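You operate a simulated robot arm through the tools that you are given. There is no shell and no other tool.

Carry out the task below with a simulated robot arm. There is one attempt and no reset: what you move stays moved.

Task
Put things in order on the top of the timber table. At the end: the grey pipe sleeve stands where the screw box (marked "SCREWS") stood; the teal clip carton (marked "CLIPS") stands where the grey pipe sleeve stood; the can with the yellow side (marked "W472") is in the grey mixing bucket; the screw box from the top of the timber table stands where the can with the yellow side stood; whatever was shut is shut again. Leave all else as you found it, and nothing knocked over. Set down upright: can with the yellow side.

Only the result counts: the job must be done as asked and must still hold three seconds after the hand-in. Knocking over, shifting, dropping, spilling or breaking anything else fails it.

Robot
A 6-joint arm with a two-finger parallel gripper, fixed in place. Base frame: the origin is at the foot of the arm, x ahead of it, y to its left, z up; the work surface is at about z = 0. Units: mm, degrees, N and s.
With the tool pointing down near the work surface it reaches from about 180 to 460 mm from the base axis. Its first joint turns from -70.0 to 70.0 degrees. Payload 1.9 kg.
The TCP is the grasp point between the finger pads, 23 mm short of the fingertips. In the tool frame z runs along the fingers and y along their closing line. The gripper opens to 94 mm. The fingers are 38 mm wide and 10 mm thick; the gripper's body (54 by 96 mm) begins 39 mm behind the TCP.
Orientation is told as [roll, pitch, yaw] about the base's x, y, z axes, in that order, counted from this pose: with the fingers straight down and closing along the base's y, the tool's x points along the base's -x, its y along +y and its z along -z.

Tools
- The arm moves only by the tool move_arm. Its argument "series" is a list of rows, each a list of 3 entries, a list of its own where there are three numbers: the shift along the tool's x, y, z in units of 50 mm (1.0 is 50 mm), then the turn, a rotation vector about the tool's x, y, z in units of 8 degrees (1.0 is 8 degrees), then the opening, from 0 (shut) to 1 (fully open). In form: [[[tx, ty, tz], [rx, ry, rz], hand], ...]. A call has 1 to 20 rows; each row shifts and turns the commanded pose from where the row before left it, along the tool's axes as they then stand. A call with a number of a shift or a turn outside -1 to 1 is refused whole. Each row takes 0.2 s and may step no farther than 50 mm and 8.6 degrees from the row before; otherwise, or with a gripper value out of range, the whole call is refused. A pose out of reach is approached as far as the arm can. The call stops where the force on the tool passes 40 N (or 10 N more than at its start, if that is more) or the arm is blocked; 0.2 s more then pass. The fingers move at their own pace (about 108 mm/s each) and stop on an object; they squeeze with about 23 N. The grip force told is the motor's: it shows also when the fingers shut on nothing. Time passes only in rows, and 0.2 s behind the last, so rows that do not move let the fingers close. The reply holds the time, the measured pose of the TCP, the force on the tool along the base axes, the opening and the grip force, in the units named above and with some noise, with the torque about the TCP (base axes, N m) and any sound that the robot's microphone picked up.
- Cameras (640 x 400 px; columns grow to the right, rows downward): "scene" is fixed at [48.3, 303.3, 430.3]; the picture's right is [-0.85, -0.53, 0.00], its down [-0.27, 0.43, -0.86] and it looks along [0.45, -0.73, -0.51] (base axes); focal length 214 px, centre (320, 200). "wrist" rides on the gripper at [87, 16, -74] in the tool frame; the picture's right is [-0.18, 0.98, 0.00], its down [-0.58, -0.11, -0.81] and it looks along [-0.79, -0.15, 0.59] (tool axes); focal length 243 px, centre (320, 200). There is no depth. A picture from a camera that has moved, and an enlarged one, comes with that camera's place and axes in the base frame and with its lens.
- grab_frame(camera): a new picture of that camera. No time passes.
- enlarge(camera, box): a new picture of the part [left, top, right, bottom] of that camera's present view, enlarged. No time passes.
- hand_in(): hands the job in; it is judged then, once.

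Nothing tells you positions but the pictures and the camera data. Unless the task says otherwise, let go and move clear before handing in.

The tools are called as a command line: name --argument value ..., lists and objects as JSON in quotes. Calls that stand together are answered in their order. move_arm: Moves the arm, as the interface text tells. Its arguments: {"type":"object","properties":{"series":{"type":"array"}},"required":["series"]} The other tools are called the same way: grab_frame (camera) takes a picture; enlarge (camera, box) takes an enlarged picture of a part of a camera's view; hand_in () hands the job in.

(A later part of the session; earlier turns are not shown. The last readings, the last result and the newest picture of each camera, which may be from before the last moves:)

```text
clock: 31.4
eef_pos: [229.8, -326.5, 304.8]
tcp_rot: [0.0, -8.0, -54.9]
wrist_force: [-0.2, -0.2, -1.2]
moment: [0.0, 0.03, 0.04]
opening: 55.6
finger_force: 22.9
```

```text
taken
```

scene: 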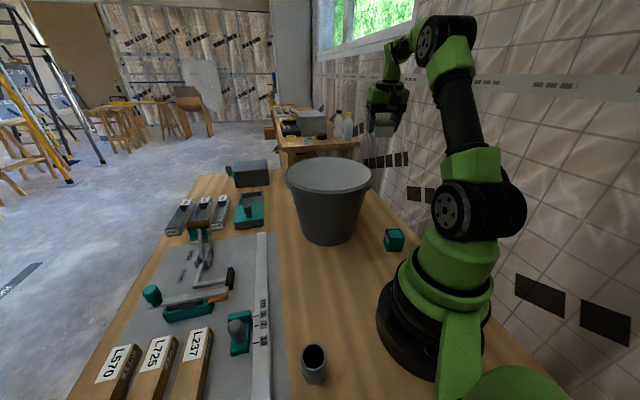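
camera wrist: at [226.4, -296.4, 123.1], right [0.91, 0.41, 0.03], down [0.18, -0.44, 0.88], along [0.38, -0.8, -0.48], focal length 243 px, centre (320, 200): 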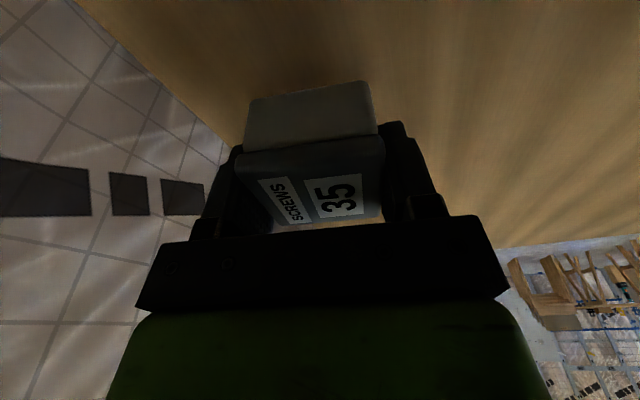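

Next I carry the box over the bucket toward the can's old place, then turn it to yaw 0 there, still high up.

move_arm --series '[[[0.3, 0.23, -0.042], [0, 0, 0], 0.3], [[0.529, 0.407, -0.0742], [0, 0, 0], 0.3], [[0.529, 0.407, -0.0742], [0, 0, 0], 0.3], [[0.529, 0.407, -0.0742], [0, 0, 0], 0.3], [[0.529, 0.407, -0.0742], [0, 0, 0], 0.3], [[0.529, 0.407, -0.0742], [0, 0, 0], 0.3], [[0.529, 0.407, -0.0742], [0, 0, 0], 0.3], [[0.529, 0.407, -0.0742], [0, 0, 0], 0.3], [[0.529, 0.407, -0.0742], [0, 0, 0], 0.3], [[0.529, 0.407, -0.0742], [0, 0, 0], 0.3], [[0.529, 0.407, -0.0742], [0, 0, 0], 0.3], [[0.228, 0.176, -0.032], [0, 0, 0], 0.3], [[0, 0, 0], [0, 0, 0], 0.3]]'

move_arm --series '[[[0, 0, 0], [-0.1365, 0, -0.972], 0.3], [[0, 0, 0], [-0.1365, 0, -0.972], 0.3], [[0, 0, 0], [-0.1365, 0, -0.972], 0.3], [[0, 0, 0], [-0.1365, 0, -0.972], 0.3], [[0, 0, 0], [-0.1365, 0, -0.972], 0.3], [[0, 0, 0], [-0.1365, 0, -0.972], 0.3], [[0, 0, 0], [-0.1365, 0, -0.972], 0.3], [[0, 0, 0], [0, 0, 0], 0.3]]'

grab_frame --camera "wrist"

grab_frame --camera "scene"

```text
clock: 34.2
eef_pos: [243.6, 42.4, 299.5]
tcp_rot: [0.1, -8.0, -55.0]
wrist_force: [0.3, -0.4, -2.1]
moment: [0.01, 0.0, 0.0]
opening: 55.8
finger_force: 22.6
```

```text
clock: 36.0
eef_pos: [243.3, 42.7, 301.5]
tcp_rot: [0.1, -8.0, 0.0]
wrist_force: [0.3, 0.7, -2.1]
moment: [-0.02, -0.02, -0.01]
opening: 55.8
finger_force: 23.6
```

```text
taken
camera wrist: at [146.4, 58.3, 363.2], right [0.18, 0.98, 0.03], down [0.46, -0.11, 0.88], along [0.87, -0.15, -0.48], focal length 243 px, centre (320, 200)
```

wrist: 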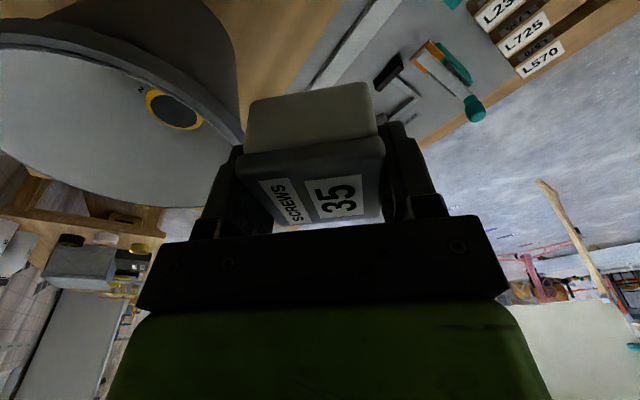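

```text
taken
```

scene: 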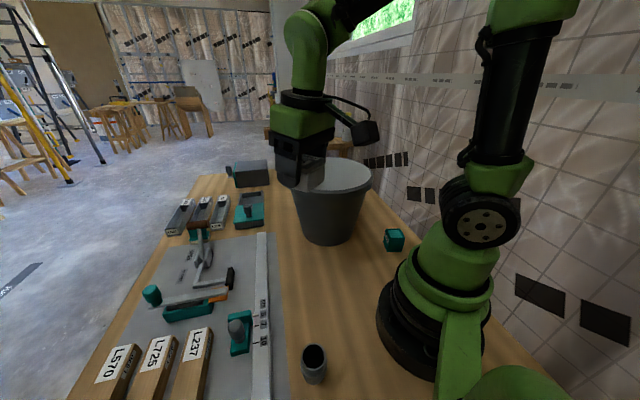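

I'm above the can's old place with the box level. I lower it most of the way.

move_arm --series '[[[0.0556, 0, 0.396], [0, 0, 0], 0.3], [[0.0973, 0, 0.693], [0, 0, 0], 0.3], [[0.1112, 0, 0.792], [0, 0, 0], 0.3], [[0.1112, 0, 0.792], [0, 0, 0], 0.3], [[0.1112, 0, 0.792], [0, 0, 0], 0.3], [[0.0973, 0, 0.693], [0, 0, 0], 0.3], [[0.0556, 0, 0.396], [0, 0, 0], 0.3], [[0, 0, 0], [0, 0, 0], 0.3]]'

enlarge --camera "scene" --box '[240, 180, 380, 320]'

grab_frame --camera "wrist"

```text
clock: 37.8
eef_pos: [242.0, 48.9, 85.1]
tcp_rot: [2.0, -7.1, -0.1]
wrist_force: [0.1, -0.4, -1.9]
moment: [0.0, 0.04, 0.0]
opening: 55.8
finger_force: 23.1
out of reach, approached as far as the arm can: row 6, 7
```

```text
2.86 times, centred on (310, 250) of scene
camera zoom: at [48.3, 303.3, 430.3], right [-0.85, -0.53, 0.0], down [-0.27, 0.43, -0.86], along [0.45, -0.73, -0.51], focal length 613 px, centre (349, 57)
```

zoom: 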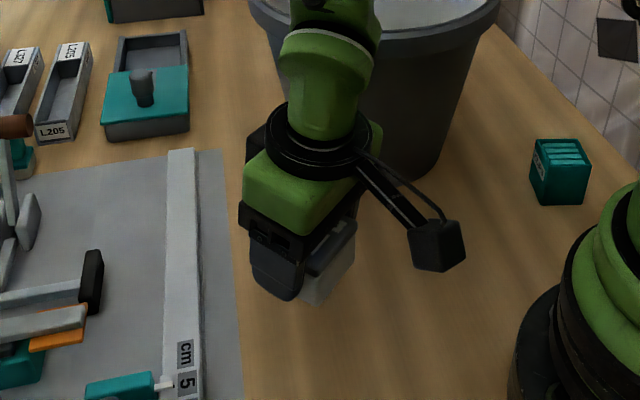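

```text
taken
camera wrist: at [145.5, 62.4, 149.3], right [0.18, 0.98, 0.06], down [0.48, -0.14, 0.87], along [0.86, -0.13, -0.49], focal length 243 px, centre (320, 200)
```

wrist: 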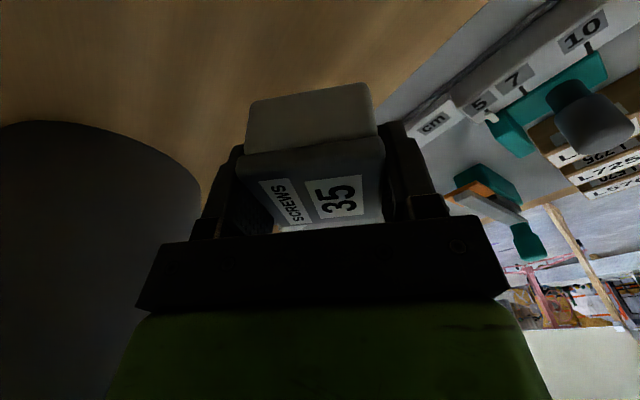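

With this tilt, the arm can't get lower at yaw 0 so close to its base, and the pose slipped by about 2°. I'll go back up, restore the box's level, and then turn the tool sideways (yaw about -80°), where the tilt is lateral.

move_arm --series '[[[-0.093, 0, -0.66], [0, 0, 0], 0.3], [[-0.093, 0, -0.66], [0, 0, 0], 0.3], [[-0.093, 0, -0.66], [0, 0, 0], 0.3], [[0, 0, 0], [0.25, -0.1125, 0], 0.3], [[0, 0, 0], [0, 0, 0], 0.3]]'

```text
clock: 39.0
eef_pos: [248.5, 45.4, 110.8]
tcp_rot: [0.0, -9.6, 0.0]
wrist_force: [-0.7, -1.0, -2.4]
moment: [-0.01, -0.01, 0.02]
opening: 55.9
finger_force: 22.8
out of reach, approached as far as the arm can: row 1, 2, 3
```

The arm is in an awkward wrist zone here. I rise further from this pose with small steps and re-check.

move_arm --series '[[[-0.05, 0, -0.296], [0, 0, 0], 0.3], [[0, 0, 0], [0, 0, 0], 0.3]]'

grab_frame --camera "wrist"

grab_frame --camera "scene"

```text
clock: 39.6
eef_pos: [250.0, 43.2, 116.4]
tcp_rot: [-1.4, -10.3, -0.1]
wrist_force: [0.3, 0.1, -2.4]
moment: [-0.03, 0.01, -0.01]
opening: 55.9
finger_force: 23.0
out of reach, approached as far as the arm can: row 1
```

```text
taken
camera wrist: at [151.1, 61.6, 173.3], right [0.19, 0.98, 0.01], down [0.43, -0.09, 0.9], along [0.88, -0.16, -0.44], focal length 243 px, centre (320, 200)
```

wrist: 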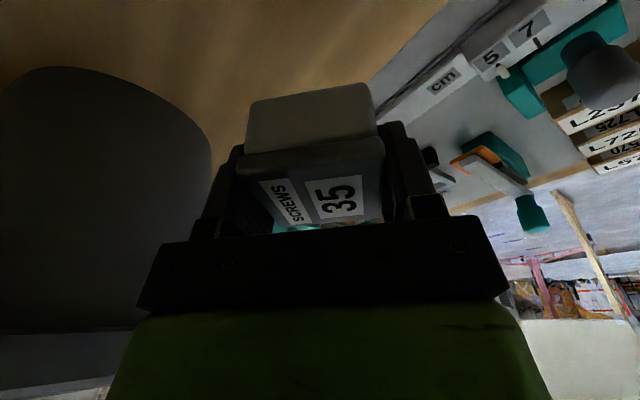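

```text
taken
```

scene: 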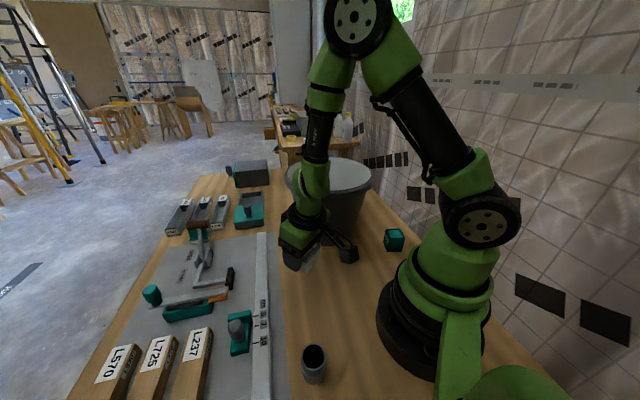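

The wrist is close to alignment with the forearm, which makes it balk. I correct the tilt by rotation alone first.

move_arm --series '[[[0, 0, 0], [-0.0875, 0.144, 0], 0.3], [[0, 0, 0], [-0.0875, 0.144, 0], 0.3], [[0, 0, 0], [0, 0, 0], 0.3]]'

```text
clock: 40.4
eef_pos: [251.4, 40.5, 116.2]
tcp_rot: [-2.1, -9.1, -0.1]
wrist_force: [-0.2, 0.2, -2.0]
moment: [0.02, -0.02, 0.01]
opening: 55.8
finger_force: 23.1
out of reach, approached as far as the arm can: row 2
```

The tool is circling near the forearm's axis. Moving outward and up should take it away from that alignment, so I try a step that way.

move_arm --series '[[[-0.4, 0, -0.3], [0, 0, 0], 0.3], [[-0.4, 0, -0.3], [0, 0, 0], 0.3], [[0, 0, 0], [0, 0, 0], 0.3]]'

```text
clock: 41.2
eef_pos: [276.7, 44.6, 138.7]
tcp_rot: [-2.5, -9.6, 0.1]
wrist_force: [0.8, -0.5, -2.8]
moment: [0.03, 0.0, -0.03]
opening: 55.8
finger_force: 22.7
out of reach, approached as far as the arm can: row 2
```

enlarge --camera "scene" --box '[230, 0, 430, 280]'

grab_frame --camera "wrist"

```text
1.43 times, centred on (330, 140) of scene
camera zoom: at [48.3, 303.3, 430.3], right [-0.85, -0.53, 0.0], down [-0.27, 0.43, -0.86], along [0.45, -0.73, -0.51], focal length 306 px, centre (306, 286)
```

zoom: 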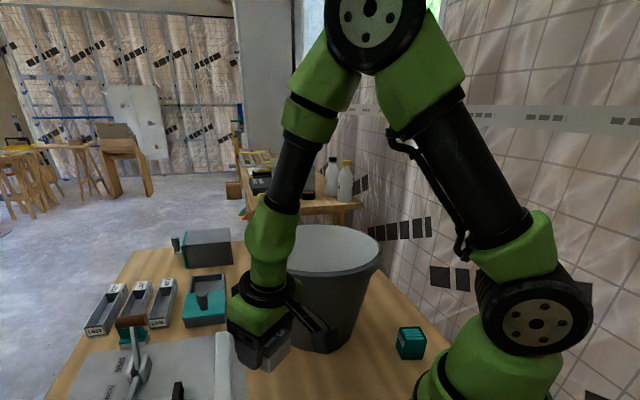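

```text
taken
camera wrist: at [177.3, 64.9, 196.6], right [0.19, 0.98, -0.01], down [0.44, -0.07, 0.9], along [0.88, -0.17, -0.44], focal length 243 px, centre (320, 200)
```

wrist: 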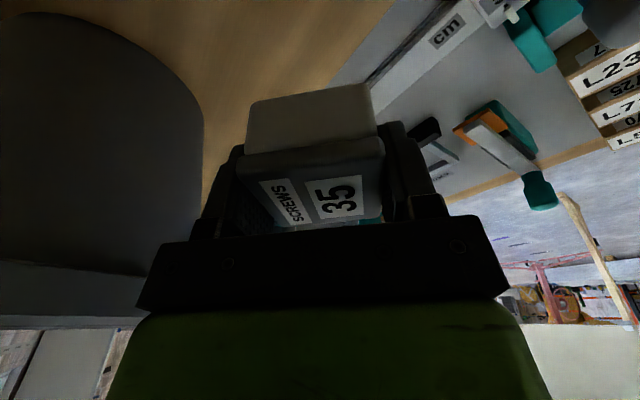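

move_arm --series '[[[0, 0, 0], [0, 0, 0], 0.3], [[0, 0, 0], [0, 0, 0], 0.3]]'

move_arm --series '[[[-0.1, 0, -0.2], [0, 0, 0], 0.3], [[0, 0, 0], [0, 0, 0], 0.3]]'

```text
clock: 41.8
eef_pos: [275.3, 44.9, 137.6]
tcp_rot: [-2.4, -9.6, -0.1]
wrist_force: [0.1, 0.7, -3.3]
moment: [-0.02, 0.0, -0.02]
opening: 55.7
finger_force: 23.0
```

```text
clock: 42.4
eef_pos: [271.3, 47.9, 139.3]
tcp_rot: [-2.5, -9.5, 0.0]
wrist_force: [-0.2, 0.3, -2.5]
moment: [-0.02, 0.03, 0.01]
opening: 55.7
finger_force: 23.1
out of reach, approached as far as the arm can: row 1
```

Something at a joint limit is holding the arm. I test small turns about the vertical to find which way it is free.

move_arm --series '[[[0, 0, 0], [0, 0, 0.5], 0.3], [[0, 0, 0], [0, 0, 0], 0.3]]'

move_arm --series '[[[0, 0, -0.1], [0, 0, 0], 0.3], [[0, 0, 0], [0, 0, 0], 0.3]]'

move_arm --series '[[[0, 0, 0], [0, 0.25, 0], 0.3], [[0, 0, 0], [0, 0, 0], 0.3]]'

```text
clock: 43.0
eef_pos: [270.6, 48.7, 138.3]
tcp_rot: [-1.7, -9.5, -4.2]
wrist_force: [-0.2, 0.7, -2.3]
moment: [0.02, 0.02, -0.03]
opening: 55.6
finger_force: 23.1
```

```text
clock: 43.6
eef_pos: [268.4, 46.1, 141.3]
tcp_rot: [-1.7, -9.7, -4.1]
wrist_force: [-0.2, 0.0, -1.9]
moment: [0.03, 0.03, 0.0]
opening: 55.8
finger_force: 23.3
out of reach, approached as far as the arm can: row 1
```

```text
clock: 44.2
eef_pos: [259.0, 47.6, 131.8]
tcp_rot: [-1.7, -7.6, -4.1]
wrist_force: [-0.2, -0.4, -2.4]
moment: [0.02, 0.02, 0.01]
opening: 55.7
finger_force: 22.4
out of reach, approached as far as the arm can: row 1
```

It looks as if the wrist bend is at its small-side limit, having flipped through the straight position. Going lower and turning toward yaw -80° should keep it within limits, so I try that gradually.

move_arm --series '[[[0.093, 0, 0.23], [0.12, 0, 0.89], 0.3], [[0, 0, 0], [0, 0, 0], 0.3]]'

move_arm --series '[[[0.093, 0, 0.23], [0.12, 0, 0.89], 0.3], [[0, 0, 0], [0, 0, 0], 0.3]]'

```text
clock: 44.8
eef_pos: [255.9, 47.3, 118.5]
tcp_rot: [-1.5, -7.3, -11.4]
wrist_force: [-0.1, 0.5, -2.4]
moment: [0.04, 0.0, -0.02]
opening: 55.7
finger_force: 23.2
```

```text
clock: 45.4
eef_pos: [251.8, 49.2, 106.8]
tcp_rot: [-1.4, -7.7, -18.4]
wrist_force: [0.8, -0.2, -2.7]
moment: [0.01, -0.04, -0.01]
opening: 55.7
finger_force: 22.8
```

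No complaints that way. I continue turning and fix the small residual roll.

move_arm --series '[[[0.02, 0, 0.14], [0.12, 0, 0.9], 0.3], [[0.02, 0, 0.14], [0.12, 0, 0.9], 0.3], [[0, 0, 0], [-0.175, -0.04, 0], 0.3], [[0, 0, 0], [0, 0, 0], 0.3]]'

```text
clock: 46.4
eef_pos: [253.2, 47.0, 94.2]
tcp_rot: [-0.1, -8.3, -33.1]
wrist_force: [-0.2, 0.3, -2.8]
moment: [0.01, 0.0, 0.0]
opening: 56.1
finger_force: 23.2
```

move_arm --series '[[[0, 0, 0], [0.136, 0, 0.969], 0.3], [[0, 0, 0], [0.136, 0, 0.969], 0.3], [[0, 0, 0], [0.136, 0, 0.969], 0.3], [[0, 0, 0], [0, 0, 0], 0.3]]'

move_arm --series '[[[0, 0, 0], [0.136, 0, 0.969], 0.3], [[0, 0, 0], [0.136, 0, 0.969], 0.3], [[0, 0, 0], [0.136, 0, 0.969], 0.3], [[0, 0, 0], [0, 0, 0], 0.3]]'

grab_frame --camera "scene"

grab_frame --camera "wrist"

```text
clock: 47.4
eef_pos: [252.7, 45.5, 93.6]
tcp_rot: [0.0, -8.2, -56.6]
wrist_force: [-0.3, -0.1, -1.8]
moment: [0.0, -0.01, 0.0]
opening: 56.1
finger_force: 23.0
```

```text
clock: 48.4
eef_pos: [252.4, 45.4, 93.6]
tcp_rot: [0.2, -8.2, -80.2]
wrist_force: [0.1, 0.1, -2.6]
moment: [0.01, 0.05, 0.0]
opening: 56.1
finger_force: 23.4
```

```text
taken
```

scene: 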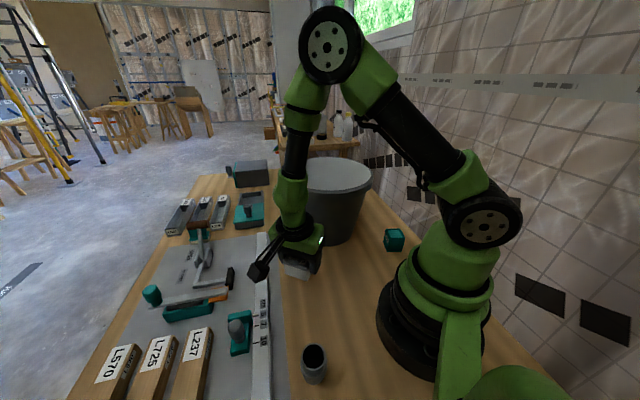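

```text
taken
camera wrist: at [251.3, 144.7, 155.1], right [1.0, -0.01, 0.03], down [-0.03, -0.47, 0.88], along [0.0, -0.88, -0.47], focal length 243 px, centre (320, 200)
```

wrist: 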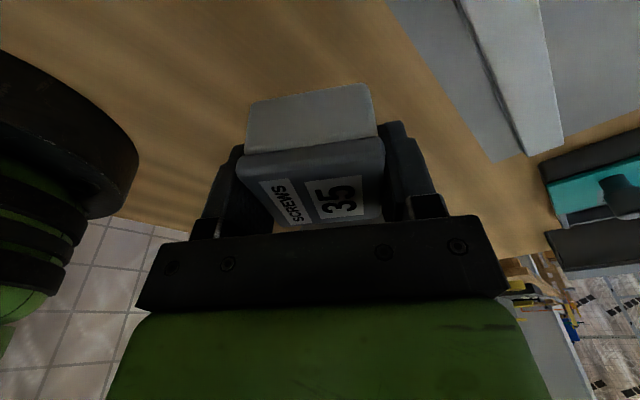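

The pose is now clean: level box, yaw -80°. I shift to the target spot and lower to a few centimetres above the table.

move_arm --series '[[[0.041, -0.102, 0.479], [0, 0, 0], 0.3], [[0, 0, 0], [0, 0, 0], 0.3]]'

move_arm --series '[[[0.041, -0.102, 0.479], [0, 0, 0], 0.3], [[0, 0, 0], [0, 0, 0], 0.3]]'

enlarge --camera "scene" --box '[240, 200, 360, 320]'

```text
clock: 49.0
eef_pos: [249.0, 45.1, 69.0]
tcp_rot: [0.2, -8.3, -80.1]
wrist_force: [0.1, -0.5, -2.6]
moment: [-0.02, -0.01, 0.0]
opening: 55.7
finger_force: 23.0
```

```text
clock: 49.6
eef_pos: [244.4, 43.4, 43.3]
tcp_rot: [0.2, -8.2, -80.0]
wrist_force: [0.0, -0.7, -2.9]
moment: [-0.02, 0.01, 0.0]
opening: 55.9
finger_force: 22.7
```

```text
3.33 times, centred on (300, 260) of scene
camera zoom: at [48.3, 303.3, 430.3], right [-0.85, -0.53, 0.0], down [-0.27, 0.43, -0.86], along [0.45, -0.73, -0.51], focal length 715 px, centre (387, 0)
```

zoom: 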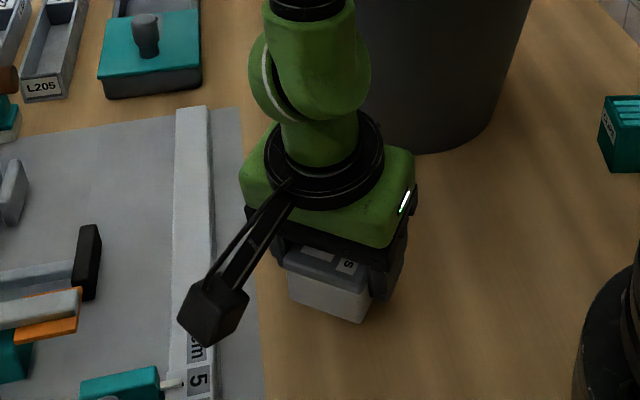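

move_arm --series '[[[-0.014, -0.04, 0.18], [0, 0, 0], 0.3], [[0, 0, 0], [0, 0, 0], 0.3]]'

move_arm --series '[[[0.003, 0, 0.02], [0, 0, 0], 0.3], [[0, 0, 0], [0, 0, 0], 0.3]]'

```text
clock: 50.2
eef_pos: [242.2, 40.8, 34.9]
tcp_rot: [0.2, -8.2, -80.1]
wrist_force: [0.0, 0.6, -2.2]
moment: [-0.03, -0.02, 0.03]
opening: 56.0
finger_force: 22.3
```

```text
clock: 50.8
eef_pos: [242.5, 40.9, 36.0]
tcp_rot: [0.2, -8.3, -80.0]
wrist_force: [-0.2, 0.3, -2.8]
moment: [-0.03, 0.05, 0.01]
opening: 55.7
finger_force: 23.4
```

I keep lowering by 1 to 1.5 mm at a time until the table carries the box.

move_arm --series '[[[0.004, 0, 0.03], [0, 0, 0], 0.3], [[0, 0, 0], [0, 0, 0], 0.3]]'

move_arm --series '[[[0.003, 0, 0.02], [0, 0, 0], 0.3], [[0, 0, 0], [0, 0, 0], 0.3]]'

```text
clock: 51.4
eef_pos: [241.8, 40.8, 33.3]
tcp_rot: [0.1, -8.2, -80.1]
wrist_force: [-0.3, 0.3, -1.6]
moment: [-0.01, -0.01, 0.01]
opening: 55.7
finger_force: 22.7
```

```text
clock: 52.0
eef_pos: [242.6, 40.1, 33.4]
tcp_rot: [0.2, -8.2, -79.9]
wrist_force: [0.0, -0.6, -2.4]
moment: [-0.02, -0.02, 0.0]
opening: 55.7
finger_force: 22.9
```

move_arm --series '[[[0.003, 0, 0.02], [0, 0, 0], 0.3], [[0, 0, 0], [0, 0, 0], 0.3]]'

move_arm --series '[[[0.002, 0, 0.012], [0, 0, 0], 0.3], [[0, 0, 0], [0, 0, 0], 0.3]]'

```text
clock: 52.6
eef_pos: [242.8, 39.9, 31.8]
tcp_rot: [0.2, -8.3, -80.1]
wrist_force: [-0.2, -0.8, -2.6]
moment: [0.02, 0.0, -0.02]
opening: 55.9
finger_force: 23.3
```

```text
clock: 53.2
eef_pos: [241.2, 40.5, 32.3]
tcp_rot: [0.1, -8.2, -80.0]
wrist_force: [-1.0, 0.7, 2.9]
moment: [0.09, 0.05, 0.04]
opening: 55.9
finger_force: 23.3
```

The table now carries the box. I open the fingers moderately and check.

move_arm --series '[[[0, 0, 0], [0, 0, 0], 0.65], [[0, 0, 0], [0, 0, 0], 0.75], [[0, 0, 0], [0, 0, 0], 0.75]]'

grab_frame --camera "wrist"

enlarge --camera "scene" --box '[240, 200, 360, 320]'

```text
clock: 54.0
eef_pos: [243.4, 39.9, 30.9]
tcp_rot: [0.2, -8.2, -80.0]
wrist_force: [0.0, -0.2, -0.1]
moment: [0.03, -0.03, -0.04]
opening: 70.2
finger_force: 0.1
```

```text
taken
camera wrist: at [240.5, 137.9, 93.2], right [1.0, -0.01, 0.03], down [-0.03, -0.47, 0.88], along [0.01, -0.88, -0.47], focal length 243 px, centre (320, 200)
```

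wrist: 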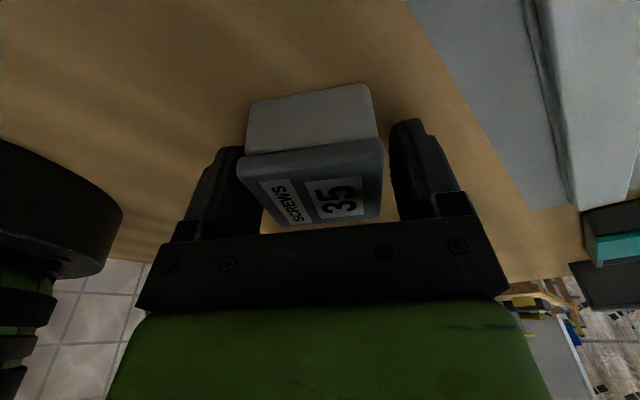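

```text
3.33 times, centred on (300, 260) of scene
camera zoom: at [48.3, 303.3, 430.3], right [-0.85, -0.53, 0.0], down [-0.27, 0.43, -0.86], along [0.45, -0.73, -0.51], focal length 715 px, centre (387, 0)
```

zoom: 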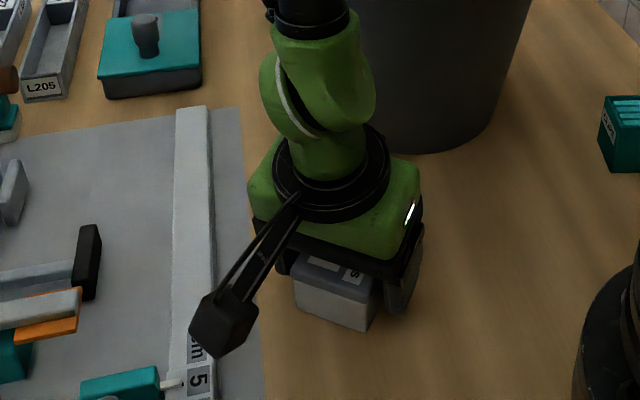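

The box stands at about (242, 41), within a couple of millimetres of the can's old place. I rise straight off it.

move_arm --series '[[[-0.028, 0, -0.198], [0, 0, 0], 0.75], [[-0.06, 0, -0.4], [0, 0, 0], 0.75], [[-0.04, 0, -0.3], [0, 0, 0], 0.8], [[0, 0, 0], [0, 0, 0], 1]]'

grab_frame --camera "wrist"

enlarge --camera "scene" --box '[220, 100, 400, 320]'

```text
clock: 55.0
eef_pos: [242.8, 40.3, 76.1]
tcp_rot: [0.1, -8.2, -80.1]
wrist_force: [0.6, 0.6, 0.1]
moment: [-0.01, 0.01, 0.0]
opening: 93.8
finger_force: 0.0
```

```text
taken
camera wrist: at [240.2, 137.9, 137.8], right [1.0, -0.01, 0.03], down [-0.03, -0.47, 0.88], along [0.01, -0.88, -0.47], focal length 243 px, centre (320, 200)
```

wrist: 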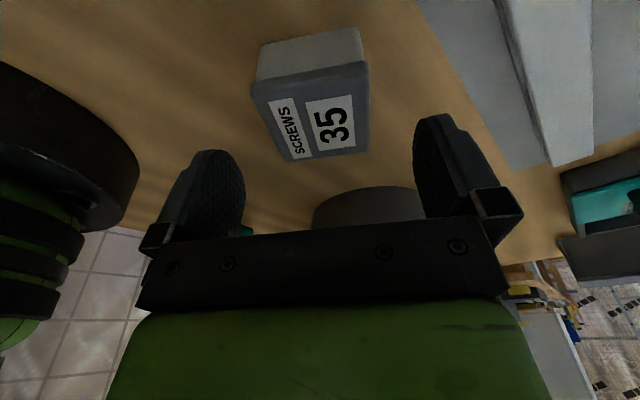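

```text
1.82 times, centred on (310, 210) of scene
camera zoom: at [48.3, 303.3, 430.3], right [-0.85, -0.53, 0.0], down [-0.27, 0.43, -0.86], along [0.45, -0.73, -0.51], focal length 390 px, centre (338, 182)
```

zoom: 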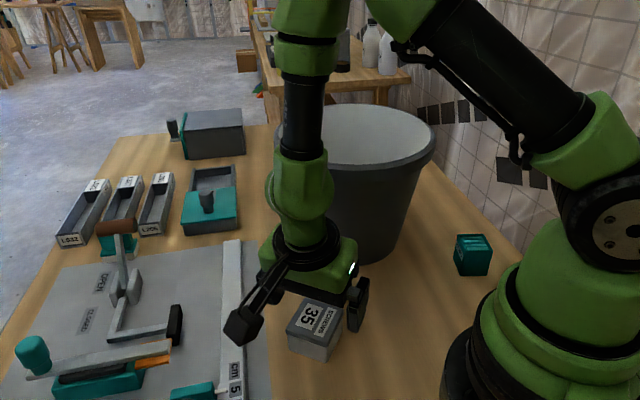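

The box stands alone. I now check whether the wrist is free to rise from here.

move_arm --series '[[[-0.06, 0, -0.42], [0, 0, 0], 1], [[-0.06, 0, -0.42], [0, 0, 0], 1], [[-0.06, 0, -0.42], [0, 0, 0], 1], [[0, 0, 0], [0, 0, 0], 1]]'

```text
clock: 56.0
eef_pos: [241.3, 40.0, 140.0]
tcp_rot: [0.4, -8.3, -79.9]
wrist_force: [0.2, -0.3, 0.3]
moment: [0.03, 0.01, -0.01]
opening: 93.8
finger_force: 0.1
```

move_arm --series '[[[-0.084, 0, -0.6], [0, 0, 0], 1], [[-0.084, 0, -0.6], [0, 0, 0], 1], [[0, 0, 0], [0, 0, 0], 1]]'

```text
clock: 56.8
eef_pos: [219.7, 28.9, 158.3]
tcp_rot: [0.5, -8.5, -80.0]
wrist_force: [-0.5, -0.6, 1.1]
moment: [-0.02, -0.02, 0.01]
opening: 94.0
finger_force: 0.0
out of reach, approached as far as the arm can: row 1, 2
```

The evidence suggests the forearm-roll joint is wound near its limit. I'll unwind it with the empty gripper: first move to a spot lower and nearer the base, then swing the tool around.

move_arm --series '[[[0.04, -0.172, 0.611], [0, 0, 0], 1], [[0.04, -0.172, 0.611], [0, 0, 0], 1], [[0, 0, 0], [0, 0, 0], 1]]'

grab_frame --camera "scene"

```text
clock: 57.6
eef_pos: [204.9, 21.1, 97.4]
tcp_rot: [0.2, -8.1, -80.1]
wrist_force: [0.1, 0.1, -0.2]
moment: [0.01, -0.02, 0.02]
opening: 93.8
finger_force: 0.2
```

```text
taken
```

scene: 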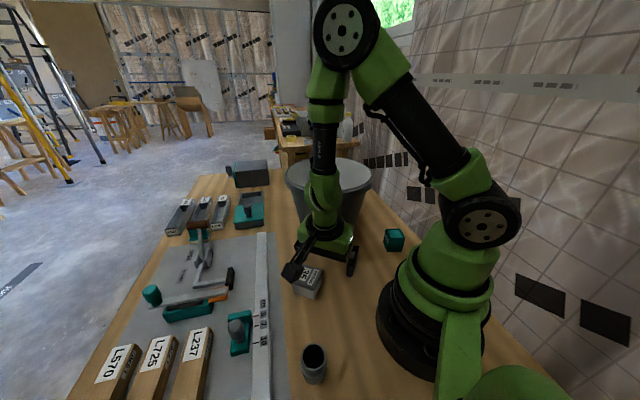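

move_arm --series '[[[0, 0.428, 0], [-0.875, 0, 0], 1], [[0, 0, 0], [0, 0, 0], 1]]'

move_arm --series '[[[0.153, 0.107, 0], [-0.219, 0.3125, 0], 1], [[0.153, 0.107, 0], [-0.219, 0.3125, 0], 1], [[0, 0, 0], [0, 0, 0], 1]]'

```text
clock: 58.2
eef_pos: [216.4, 22.7, 97.3]
tcp_rot: [4.6, -8.7, -80.1]
wrist_force: [0.1, 0.9, 0.8]
moment: [-0.01, -0.02, 0.01]
opening: 94.3
finger_force: 0.1
out of reach, approached as far as the arm can: row 1
```

```text
clock: 59.0
eef_pos: [223.6, 32.2, 98.1]
tcp_rot: [8.0, -5.6, -79.6]
wrist_force: [0.3, 0.0, -1.1]
moment: [-0.01, 0.0, 0.0]
opening: 94.0
finger_force: 0.1
out of reach, approached as far as the arm can: row 1
```

move_arm --series '[[[0.107, 0.076, 0], [-0.156, 0.219, 0], 1], [[0, 0, 0], [0, 0, 0], 1]]'

move_arm --series '[[[0.107, 0.076, 0], [-0.156, 0.219, 0], 1], [[0, 0, 0], [0, 0, 0], 1]]'

move_arm --series '[[[0.107, 0, 0], [0, 0.219, 0], 1], [[0, 0, 0], [0, 0, 0], 1]]'

grab_frame --camera "scene"

```text
clock: 59.6
eef_pos: [226.6, 38.3, 97.2]
tcp_rot: [9.2, -4.0, -79.3]
wrist_force: [-0.7, -0.2, 0.1]
moment: [-0.03, -0.02, -0.01]
opening: 94.1
finger_force: 0.0
```

```text
clock: 60.2
eef_pos: [229.5, 44.0, 98.0]
tcp_rot: [10.5, -2.2, -79.0]
wrist_force: [-0.3, 0.4, -0.1]
moment: [0.0, -0.01, -0.04]
opening: 93.8
finger_force: 0.1
```

```text
clock: 60.8
eef_pos: [228.6, 50.2, 97.5]
tcp_rot: [10.5, -0.5, -78.9]
wrist_force: [0.1, -0.5, -0.4]
moment: [-0.01, 0.0, 0.0]
opening: 94.0
finger_force: 0.1
```

```text
taken
```

scene: 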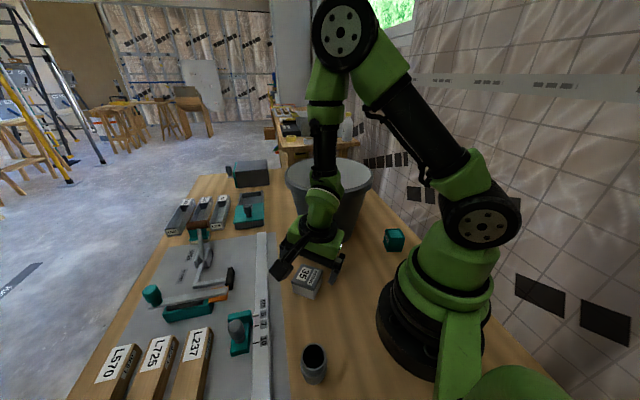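

The tool now leans outward of the forearm, in the arm's plane. I swing it straight back through in two steps to return to the normal wrist side.

move_arm --series '[[[0, -0.489, 0], [1.0, 0, 0], 1], [[0, -0.489, 0], [1.0, 0, 0], 1], [[0, 0, 0], [0, 0, 0], 1]]'

grab_frame --camera "scene"

```text
clock: 61.6
eef_pos: [190.5, 44.0, 91.0]
tcp_rot: [-1.5, 0.0, -78.8]
wrist_force: [-0.9, -0.5, -0.6]
moment: [0.0, 0.04, 0.0]
opening: 93.9
finger_force: 0.1
out of reach, approached as far as the arm can: row 2
```

```text
taken
```

scene: 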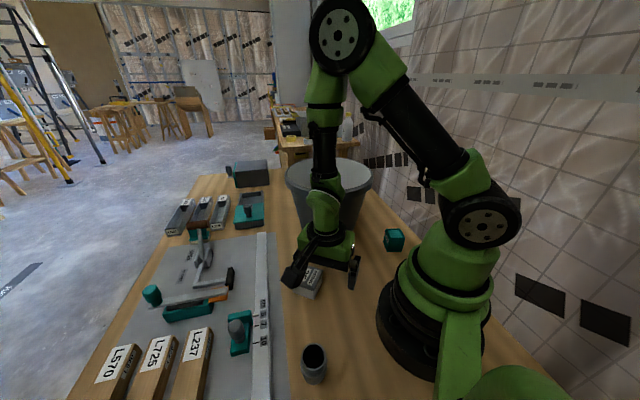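

move_arm --series '[[[0, 0.3, -0.5], [0, 0, 0], 1], [[0, 0.3, -0.5], [0, 0, 0], 1], [[0, 0, 0], [0, 0, 0], 1]]'

```text
clock: 62.4
eef_pos: [223.8, 52.0, 139.6]
tcp_rot: [-1.6, 0.0, -78.9]
wrist_force: [-0.1, 1.0, 0.5]
moment: [-0.01, -0.01, -0.03]
opening: 94.1
finger_force: 0.0
```

move_arm --series '[[[0, 0.2, -0.8], [0, 0, 0], 1], [[0, 0.1, -0.8], [0, 0, 0], 1], [[0, 0, -0.8], [0, 0, 0], 1], [[0, 0, 0], [0, 0, 0], 1]]'

grab_frame --camera "wrist"

grab_frame --camera "scene"

```text
clock: 63.4
eef_pos: [242.4, 53.2, 260.8]
tcp_rot: [-1.5, 0.0, -78.7]
wrist_force: [0.0, -0.1, 0.7]
moment: [-0.01, 0.01, 0.01]
opening: 93.9
finger_force: 0.1
```

```text
taken
camera wrist: at [242.5, 142.0, 335.7], right [1.0, 0.01, -0.03], down [0.03, -0.59, 0.81], along [-0.01, -0.81, -0.59], focal length 243 px, centre (320, 200)
```

wrist: 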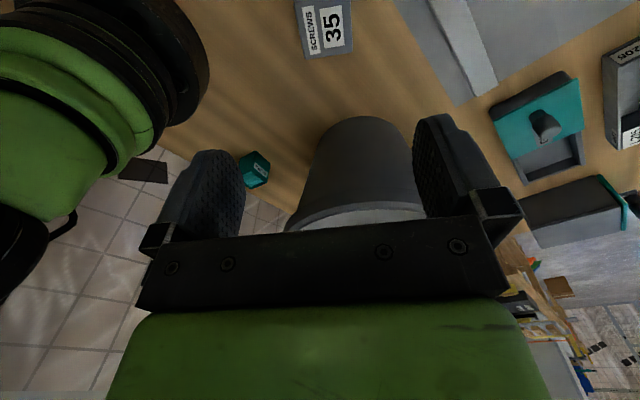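

```text
taken
```

scene: 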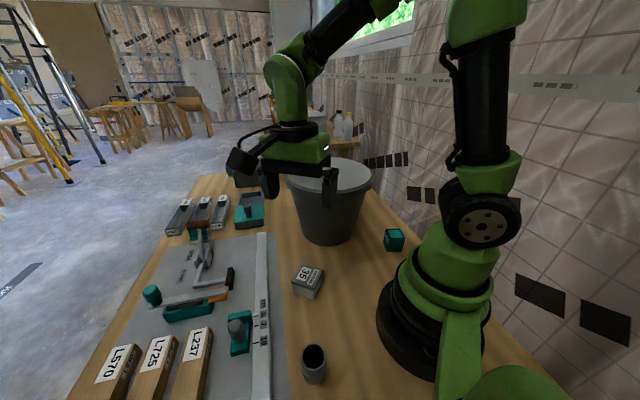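

The wrist is back to normal. Next comes the sleeve: I straighten the tool and move above it for a close look.

move_arm --series '[[[0, 0, 0], [-0.1875, 0, 0], 1], [[0.7075, -0.3995, 0.2], [0, 0, 0], 1], [[0.7075, -0.3995, 0.2], [0, 0, 0], 1], [[0.7075, -0.3995, 0.2], [0, 0, 0], 1], [[0.7075, -0.3995, 0.2], [0, 0, 0], 1], [[0, 0, 0], [0, 0, 0], 1]]'

move_arm --series '[[[0, 0, 0], [0, 0, -0.848], 1], [[0, 0, 0], [0, 0, -0.848], 1], [[0, 0, 0], [0, 0, -0.848], 1], [[0, 0, 0], [0, 0, -0.848], 1], [[0, 0, 0], [0, 0, -0.848], 1], [[0, 0, 0], [0, 0, -0.848], 1], [[0, 0, 0], [0, 0, 0], 1]]'

grab_frame --camera "wrist"

grab_frame --camera "scene"

```text
clock: 64.8
eef_pos: [134.4, 175.9, 219.9]
tcp_rot: [-0.2, 0.1, -78.8]
wrist_force: [-0.4, 0.3, -0.2]
moment: [0.01, 0.0, 0.05]
opening: 94.1
finger_force: 0.1
```

```text
clock: 66.4
eef_pos: [133.7, 176.7, 220.2]
tcp_rot: [-0.1, 0.0, -38.0]
wrist_force: [-0.5, -0.6, 0.2]
moment: [0.01, 0.01, 0.02]
opening: 93.9
finger_force: 0.0
```

```text
taken
camera wrist: at [75.1, 242.9, 294.0], right [0.75, 0.66, 0.0], down [0.39, -0.44, 0.81], along [0.53, -0.6, -0.59], focal length 243 px, centre (320, 200)
```

wrist: 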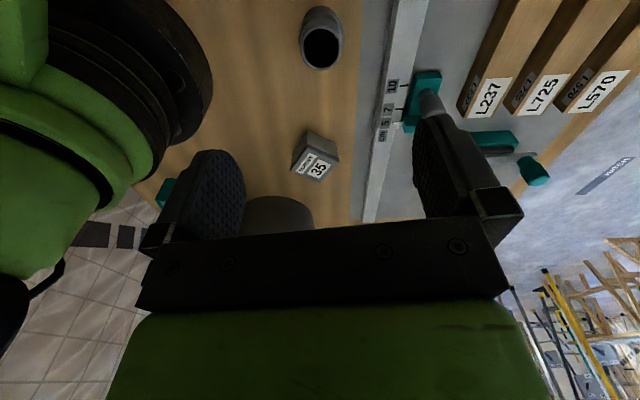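

```text
taken
```

scene: 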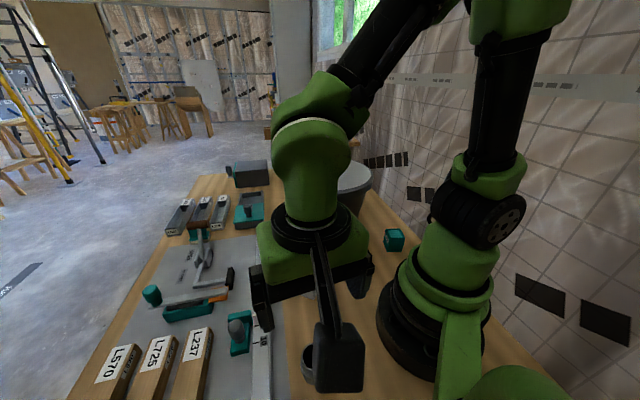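

enlarge --camera "wrist" --box '[270, 0, 370, 80]'

enlarge --camera "wrist" --box '[270, 110, 370, 200]'

```text
5.00 times, centred on (320, 40) of wrist
camera zoom: at [75.1, 242.9, 294.0], right [0.75, 0.66, 0.0], down [0.39, -0.44, 0.81], along [0.53, -0.6, -0.59], focal length 1213 px, centre (320, 1000)
```

zoom: 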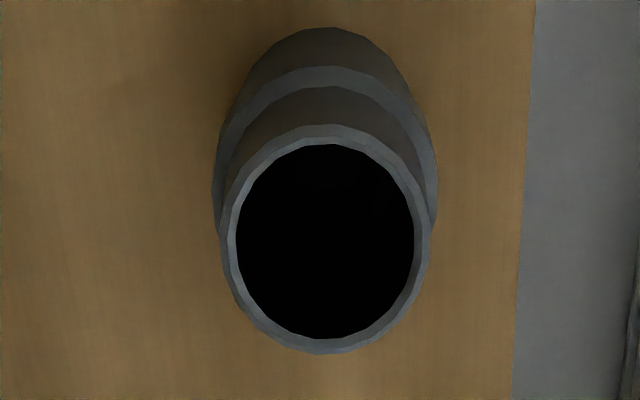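

```text
4.44 times, centred on (320, 155) of wrist
camera zoom: at [75.1, 242.9, 294.0], right [0.75, 0.66, 0.0], down [0.39, -0.44, 0.81], along [0.53, -0.6, -0.59], focal length 1078 px, centre (320, 400)
```

zoom: 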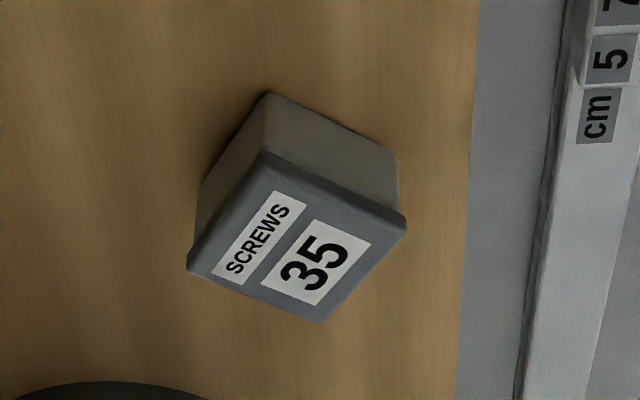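

The sleeve is about 50 mm tall with a wider lower part (about 44 mm), centred near (142, 169). I'll grip it with the tool tilted 8° sideways here, so the same tilt points outward at the far spot; first I tilt and lower above it for a closer check.

move_arm --series '[[[0, 0, 0], [0, -0.5, 0], 1], [[0, 0, 0], [0, -0.5, 0], 1], [[0.027, -0.007, 0.737], [0, 0, 0], 1], [[0.027, -0.007, 0.737], [0, 0, 0], 1], [[0.027, -0.007, 0.737], [0, 0, 0], 0.8], [[0, 0, 0], [0, 0, 0], 0.7]]'

grab_frame --camera "wrist"

grab_frame --camera "scene"

```text
clock: 67.8
eef_pos: [141.8, 167.0, 110.5]
tcp_rot: [0.0, -8.0, -38.0]
wrist_force: [-0.5, 0.0, -0.3]
moment: [0.02, 0.02, 0.01]
opening: 65.6
finger_force: 0.1
```

```text
taken
camera wrist: at [76.0, 239.4, 172.1], right [0.75, 0.66, 0.02], down [0.3, -0.37, 0.88], along [0.59, -0.65, -0.48], focal length 243 px, centre (320, 200)
```

wrist: 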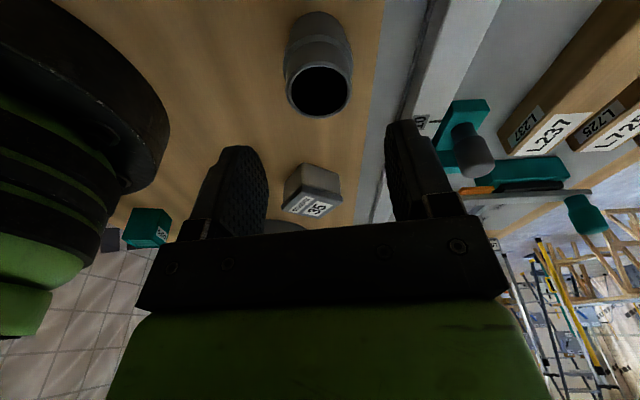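

```text
taken
```

scene: 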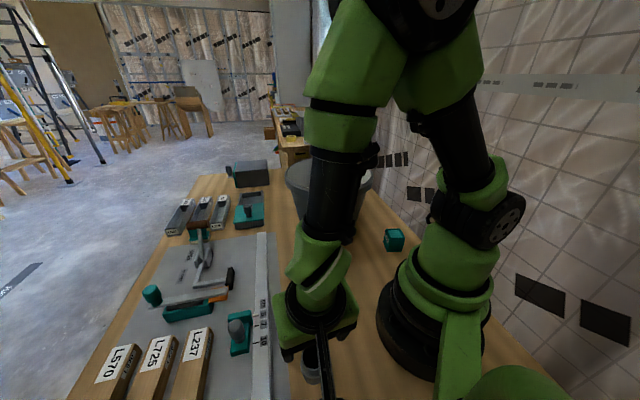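

enlarge --camera "wrist" --box '[260, 0, 380, 130]'

```text
3.08 times, centred on (320, 65) of wrist
camera zoom: at [76.0, 239.4, 172.1], right [0.75, 0.66, 0.02], down [0.3, -0.37, 0.88], along [0.59, -0.65, -0.48], focal length 746 px, centre (320, 615)
```

zoom: 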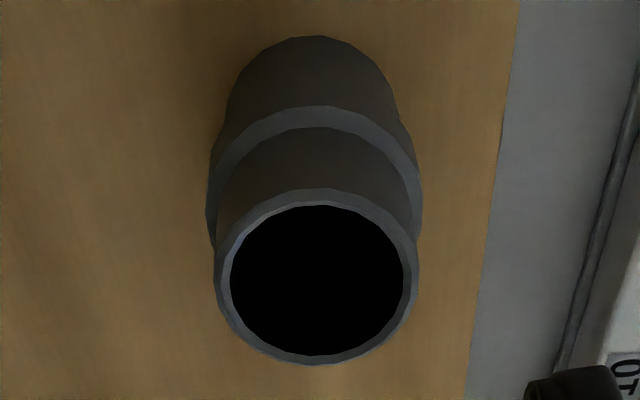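

The sleeve's narrower upper part (about 39 mm) starts near z = 30, so I'll grip that, with the tips just above the collar. I lower onto it now.

move_arm --series '[[[0.06, 0.02, 0.3], [0, 0, 0], 0.7], [[0.06, 0.02, 0.4], [0, 0, 0], 0.7], [[0.03, 0, 0.2], [0, 0, 0], 0.7], [[0, 0, 0], [0, 0, 0], 0.7]]'

grab_frame --camera "wrist"

enlarge --camera "scene" --box '[260, 280, 380, 400]'

```text
clock: 68.8
eef_pos: [145.9, 175.3, 68.9]
tcp_rot: [-0.3, -8.0, -38.0]
wrist_force: [-0.5, 0.2, 1.0]
moment: [0.02, -0.02, 0.0]
opening: 65.6
finger_force: 0.0
out of reach, approached as far as the arm can: row 3
```

```text
taken
camera wrist: at [79.8, 247.8, 130.9], right [0.75, 0.66, 0.02], down [0.3, -0.37, 0.88], along [0.59, -0.65, -0.48], focal length 243 px, centre (320, 200)
```

wrist: 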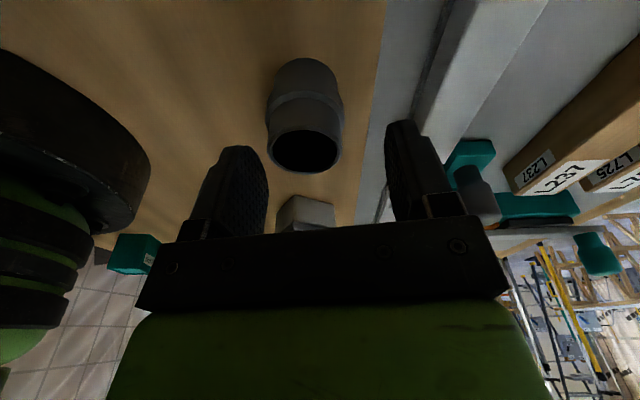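

```text
3.33 times, centred on (320, 340) of scene
camera zoom: at [48.3, 303.3, 430.3], right [-0.85, -0.53, 0.0], down [-0.27, 0.43, -0.86], along [0.45, -0.73, -0.51], focal length 715 px, centre (320, -267)
```

zoom: 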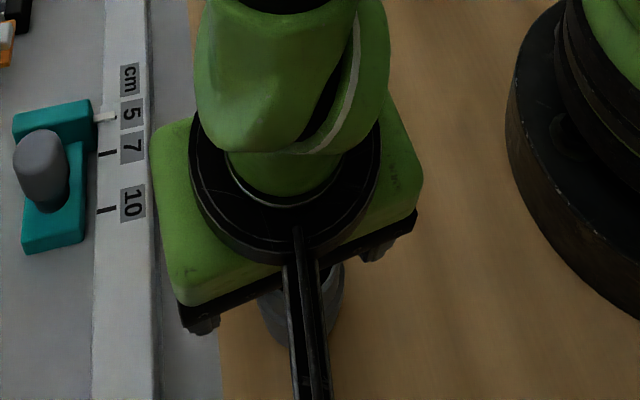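

The arm hit another wrist limit with the sideways tilt here. I'll use a safer plan: pick the sleeve with the tool in the arm's plane, set it down at mid-reach, and regrasp it with an outward tilt for the far spot. First I back straight up.

move_arm --series '[[[-0.083, 0, -0.594], [0, 0, 0], 0.7], [[-0.083, 0, -0.594], [0, 0, 0], 0.8], [[-0.083, 0, -0.594], [0, 0, 0], 1], [[0, 0, 0], [0, 0, 0], 1]]'

grab_frame --camera "wrist"

```text
clock: 69.8
eef_pos: [144.5, 173.2, 158.8]
tcp_rot: [-0.1, -8.0, -38.1]
wrist_force: [0.0, 0.9, 0.9]
moment: [0.02, 0.02, -0.01]
opening: 94.0
finger_force: 0.0
```

```text
taken
camera wrist: at [79.1, 245.8, 220.4], right [0.75, 0.66, 0.02], down [0.3, -0.37, 0.88], along [0.59, -0.65, -0.48], focal length 243 px, centre (320, 200)
```

wrist: 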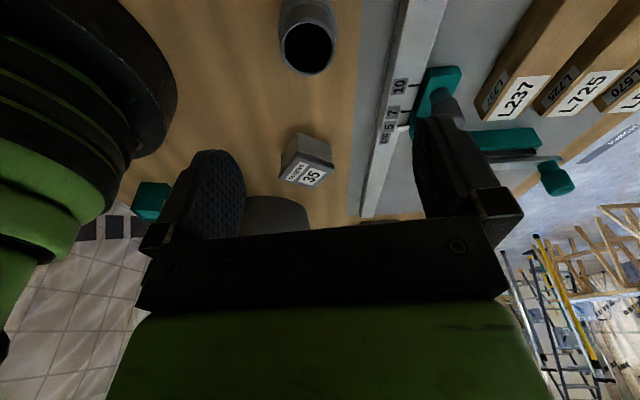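

move_arm --series '[[[-0.097, 0, -0.693], [0, 0, 0], 1], [[-0.097, 0, -0.693], [0, 0, 0], 1], [[0, 0, 0], [0, 0.5, 0], 1], [[0, 0, 0], [0, 0.5, 0], 1], [[0, 0, 0], [0, 0, -1.0], 1], [[0, 0, 0], [0, 0, -1.0], 1], [[0, 0, 0], [0, 0, -1.0], 1], [[0, 0, 0], [0, 0, -1.0], 1], [[0, 0, 0], [0, 0, -1.0], 1], [[0, 0, 0], [0, 0, 0], 1]]'

move_arm --series '[[[0, 0, 0], [0, 0, -1.0], 1], [[0, 0, 0], [0, 0, -1.0], 1], [[0, 0, 0], [0, 0, -1.0], 1], [[0, 0, 0], [0, 0, -1.0], 1], [[0, 0, 0], [0, 0, -1.0], 1], [[0, 0, 0], [0, 0, -1.0], 1], [[0, 0, 0], [0, 0, 0], 1]]'

grab_frame --camera "wrist"

grab_frame --camera "scene"

```text
clock: 72.0
eef_pos: [144.7, 175.7, 227.6]
tcp_rot: [-0.1, 0.1, 2.0]
wrist_force: [0.2, -0.6, 0.0]
moment: [0.02, -0.02, 0.01]
opening: 94.1
finger_force: 0.0
```

```text
clock: 73.6
eef_pos: [146.7, 175.8, 227.3]
tcp_rot: [0.0, 0.1, 50.1]
wrist_force: [0.3, 0.0, 0.5]
moment: [-0.01, 0.0, 0.03]
opening: 94.1
finger_force: 0.1
```

```text
taken
camera wrist: at [76.6, 119.9, 302.6], right [-0.63, 0.77, 0.0], down [0.46, 0.38, 0.81], along [0.62, 0.51, -0.59], focal length 243 px, centre (320, 200)
```

wrist: 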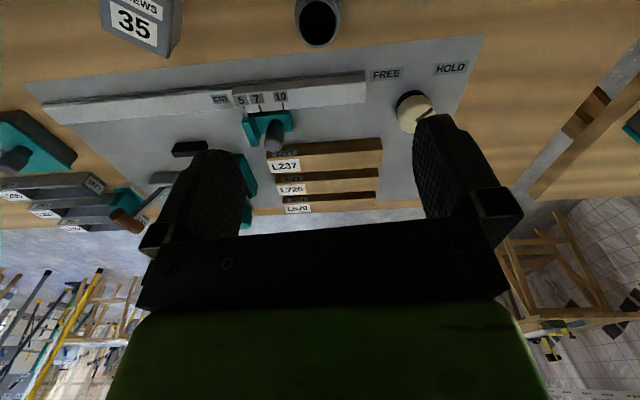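

```text
taken
```

scene: 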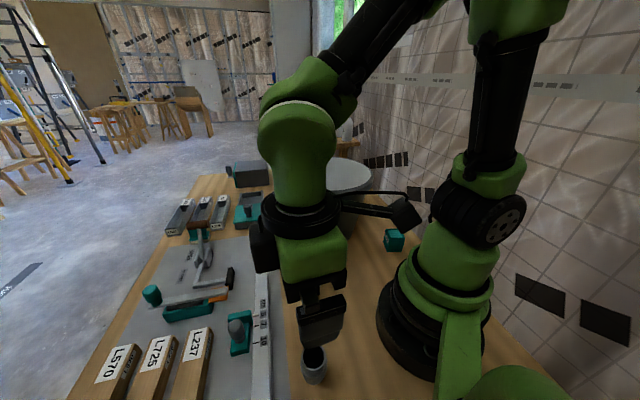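

Now aligned in the arm's plane (yaw 50°). I tilt the tool 6° inward to keep the wrist well bent and lower toward the sleeve for a check.

move_arm --series '[[[0, 0, 0], [0, 0.75, 0], 1], [[-0.032, -0.005, 0.781], [0, 0, 0], 1], [[-0.032, -0.005, 0.781], [0, 0, 0], 0.8], [[-0.032, -0.005, 0.781], [0, 0, 0], 0.7], [[0, 0, 0], [0, 0, 0], 0.7]]'

grab_frame --camera "wrist"

enlarge --camera "wrist" --box '[250, 0, 390, 140]'

enlarge --camera "scene" --box '[240, 200, 440, 400]'

```text
clock: 74.8
eef_pos: [141.5, 169.7, 111.3]
tcp_rot: [0.0, 6.1, 49.9]
wrist_force: [-0.4, 0.1, 0.3]
moment: [-0.02, -0.01, -0.02]
opening: 66.0
finger_force: 0.2
```

```text
taken
camera wrist: at [78.5, 119.8, 194.8], right [-0.63, 0.77, -0.02], down [0.51, 0.44, 0.74], along [0.58, 0.46, -0.67], focal length 243 px, centre (320, 200)
```

wrist: 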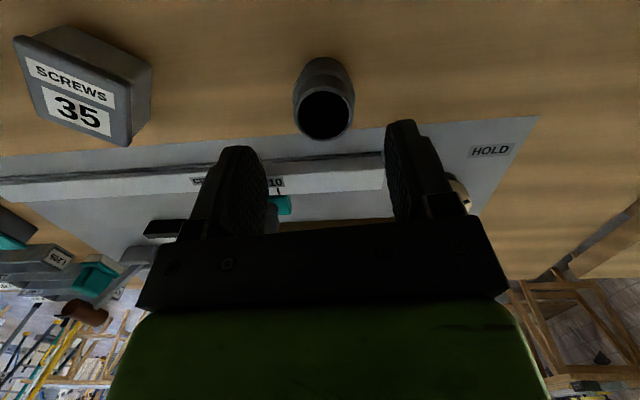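

```text
2.86 times, centred on (320, 70) of wrist
camera zoom: at [78.5, 119.8, 194.8], right [-0.63, 0.77, -0.02], down [0.51, 0.44, 0.74], along [0.58, 0.46, -0.67], focal length 693 px, centre (320, 571)
```

zoom: 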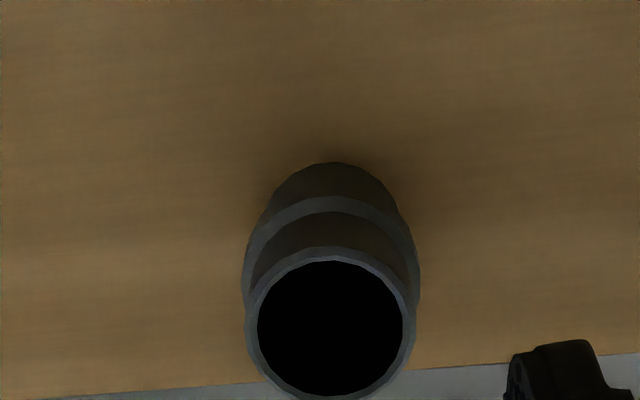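

```text
2.00 times, centred on (340, 300) of scene
camera zoom: at [48.3, 303.3, 430.3], right [-0.85, -0.53, 0.0], down [-0.27, 0.43, -0.86], along [0.45, -0.73, -0.51], focal length 429 px, centre (280, 0)
```

zoom: 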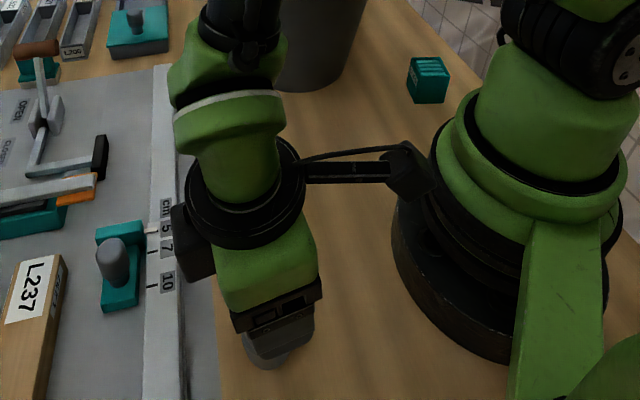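

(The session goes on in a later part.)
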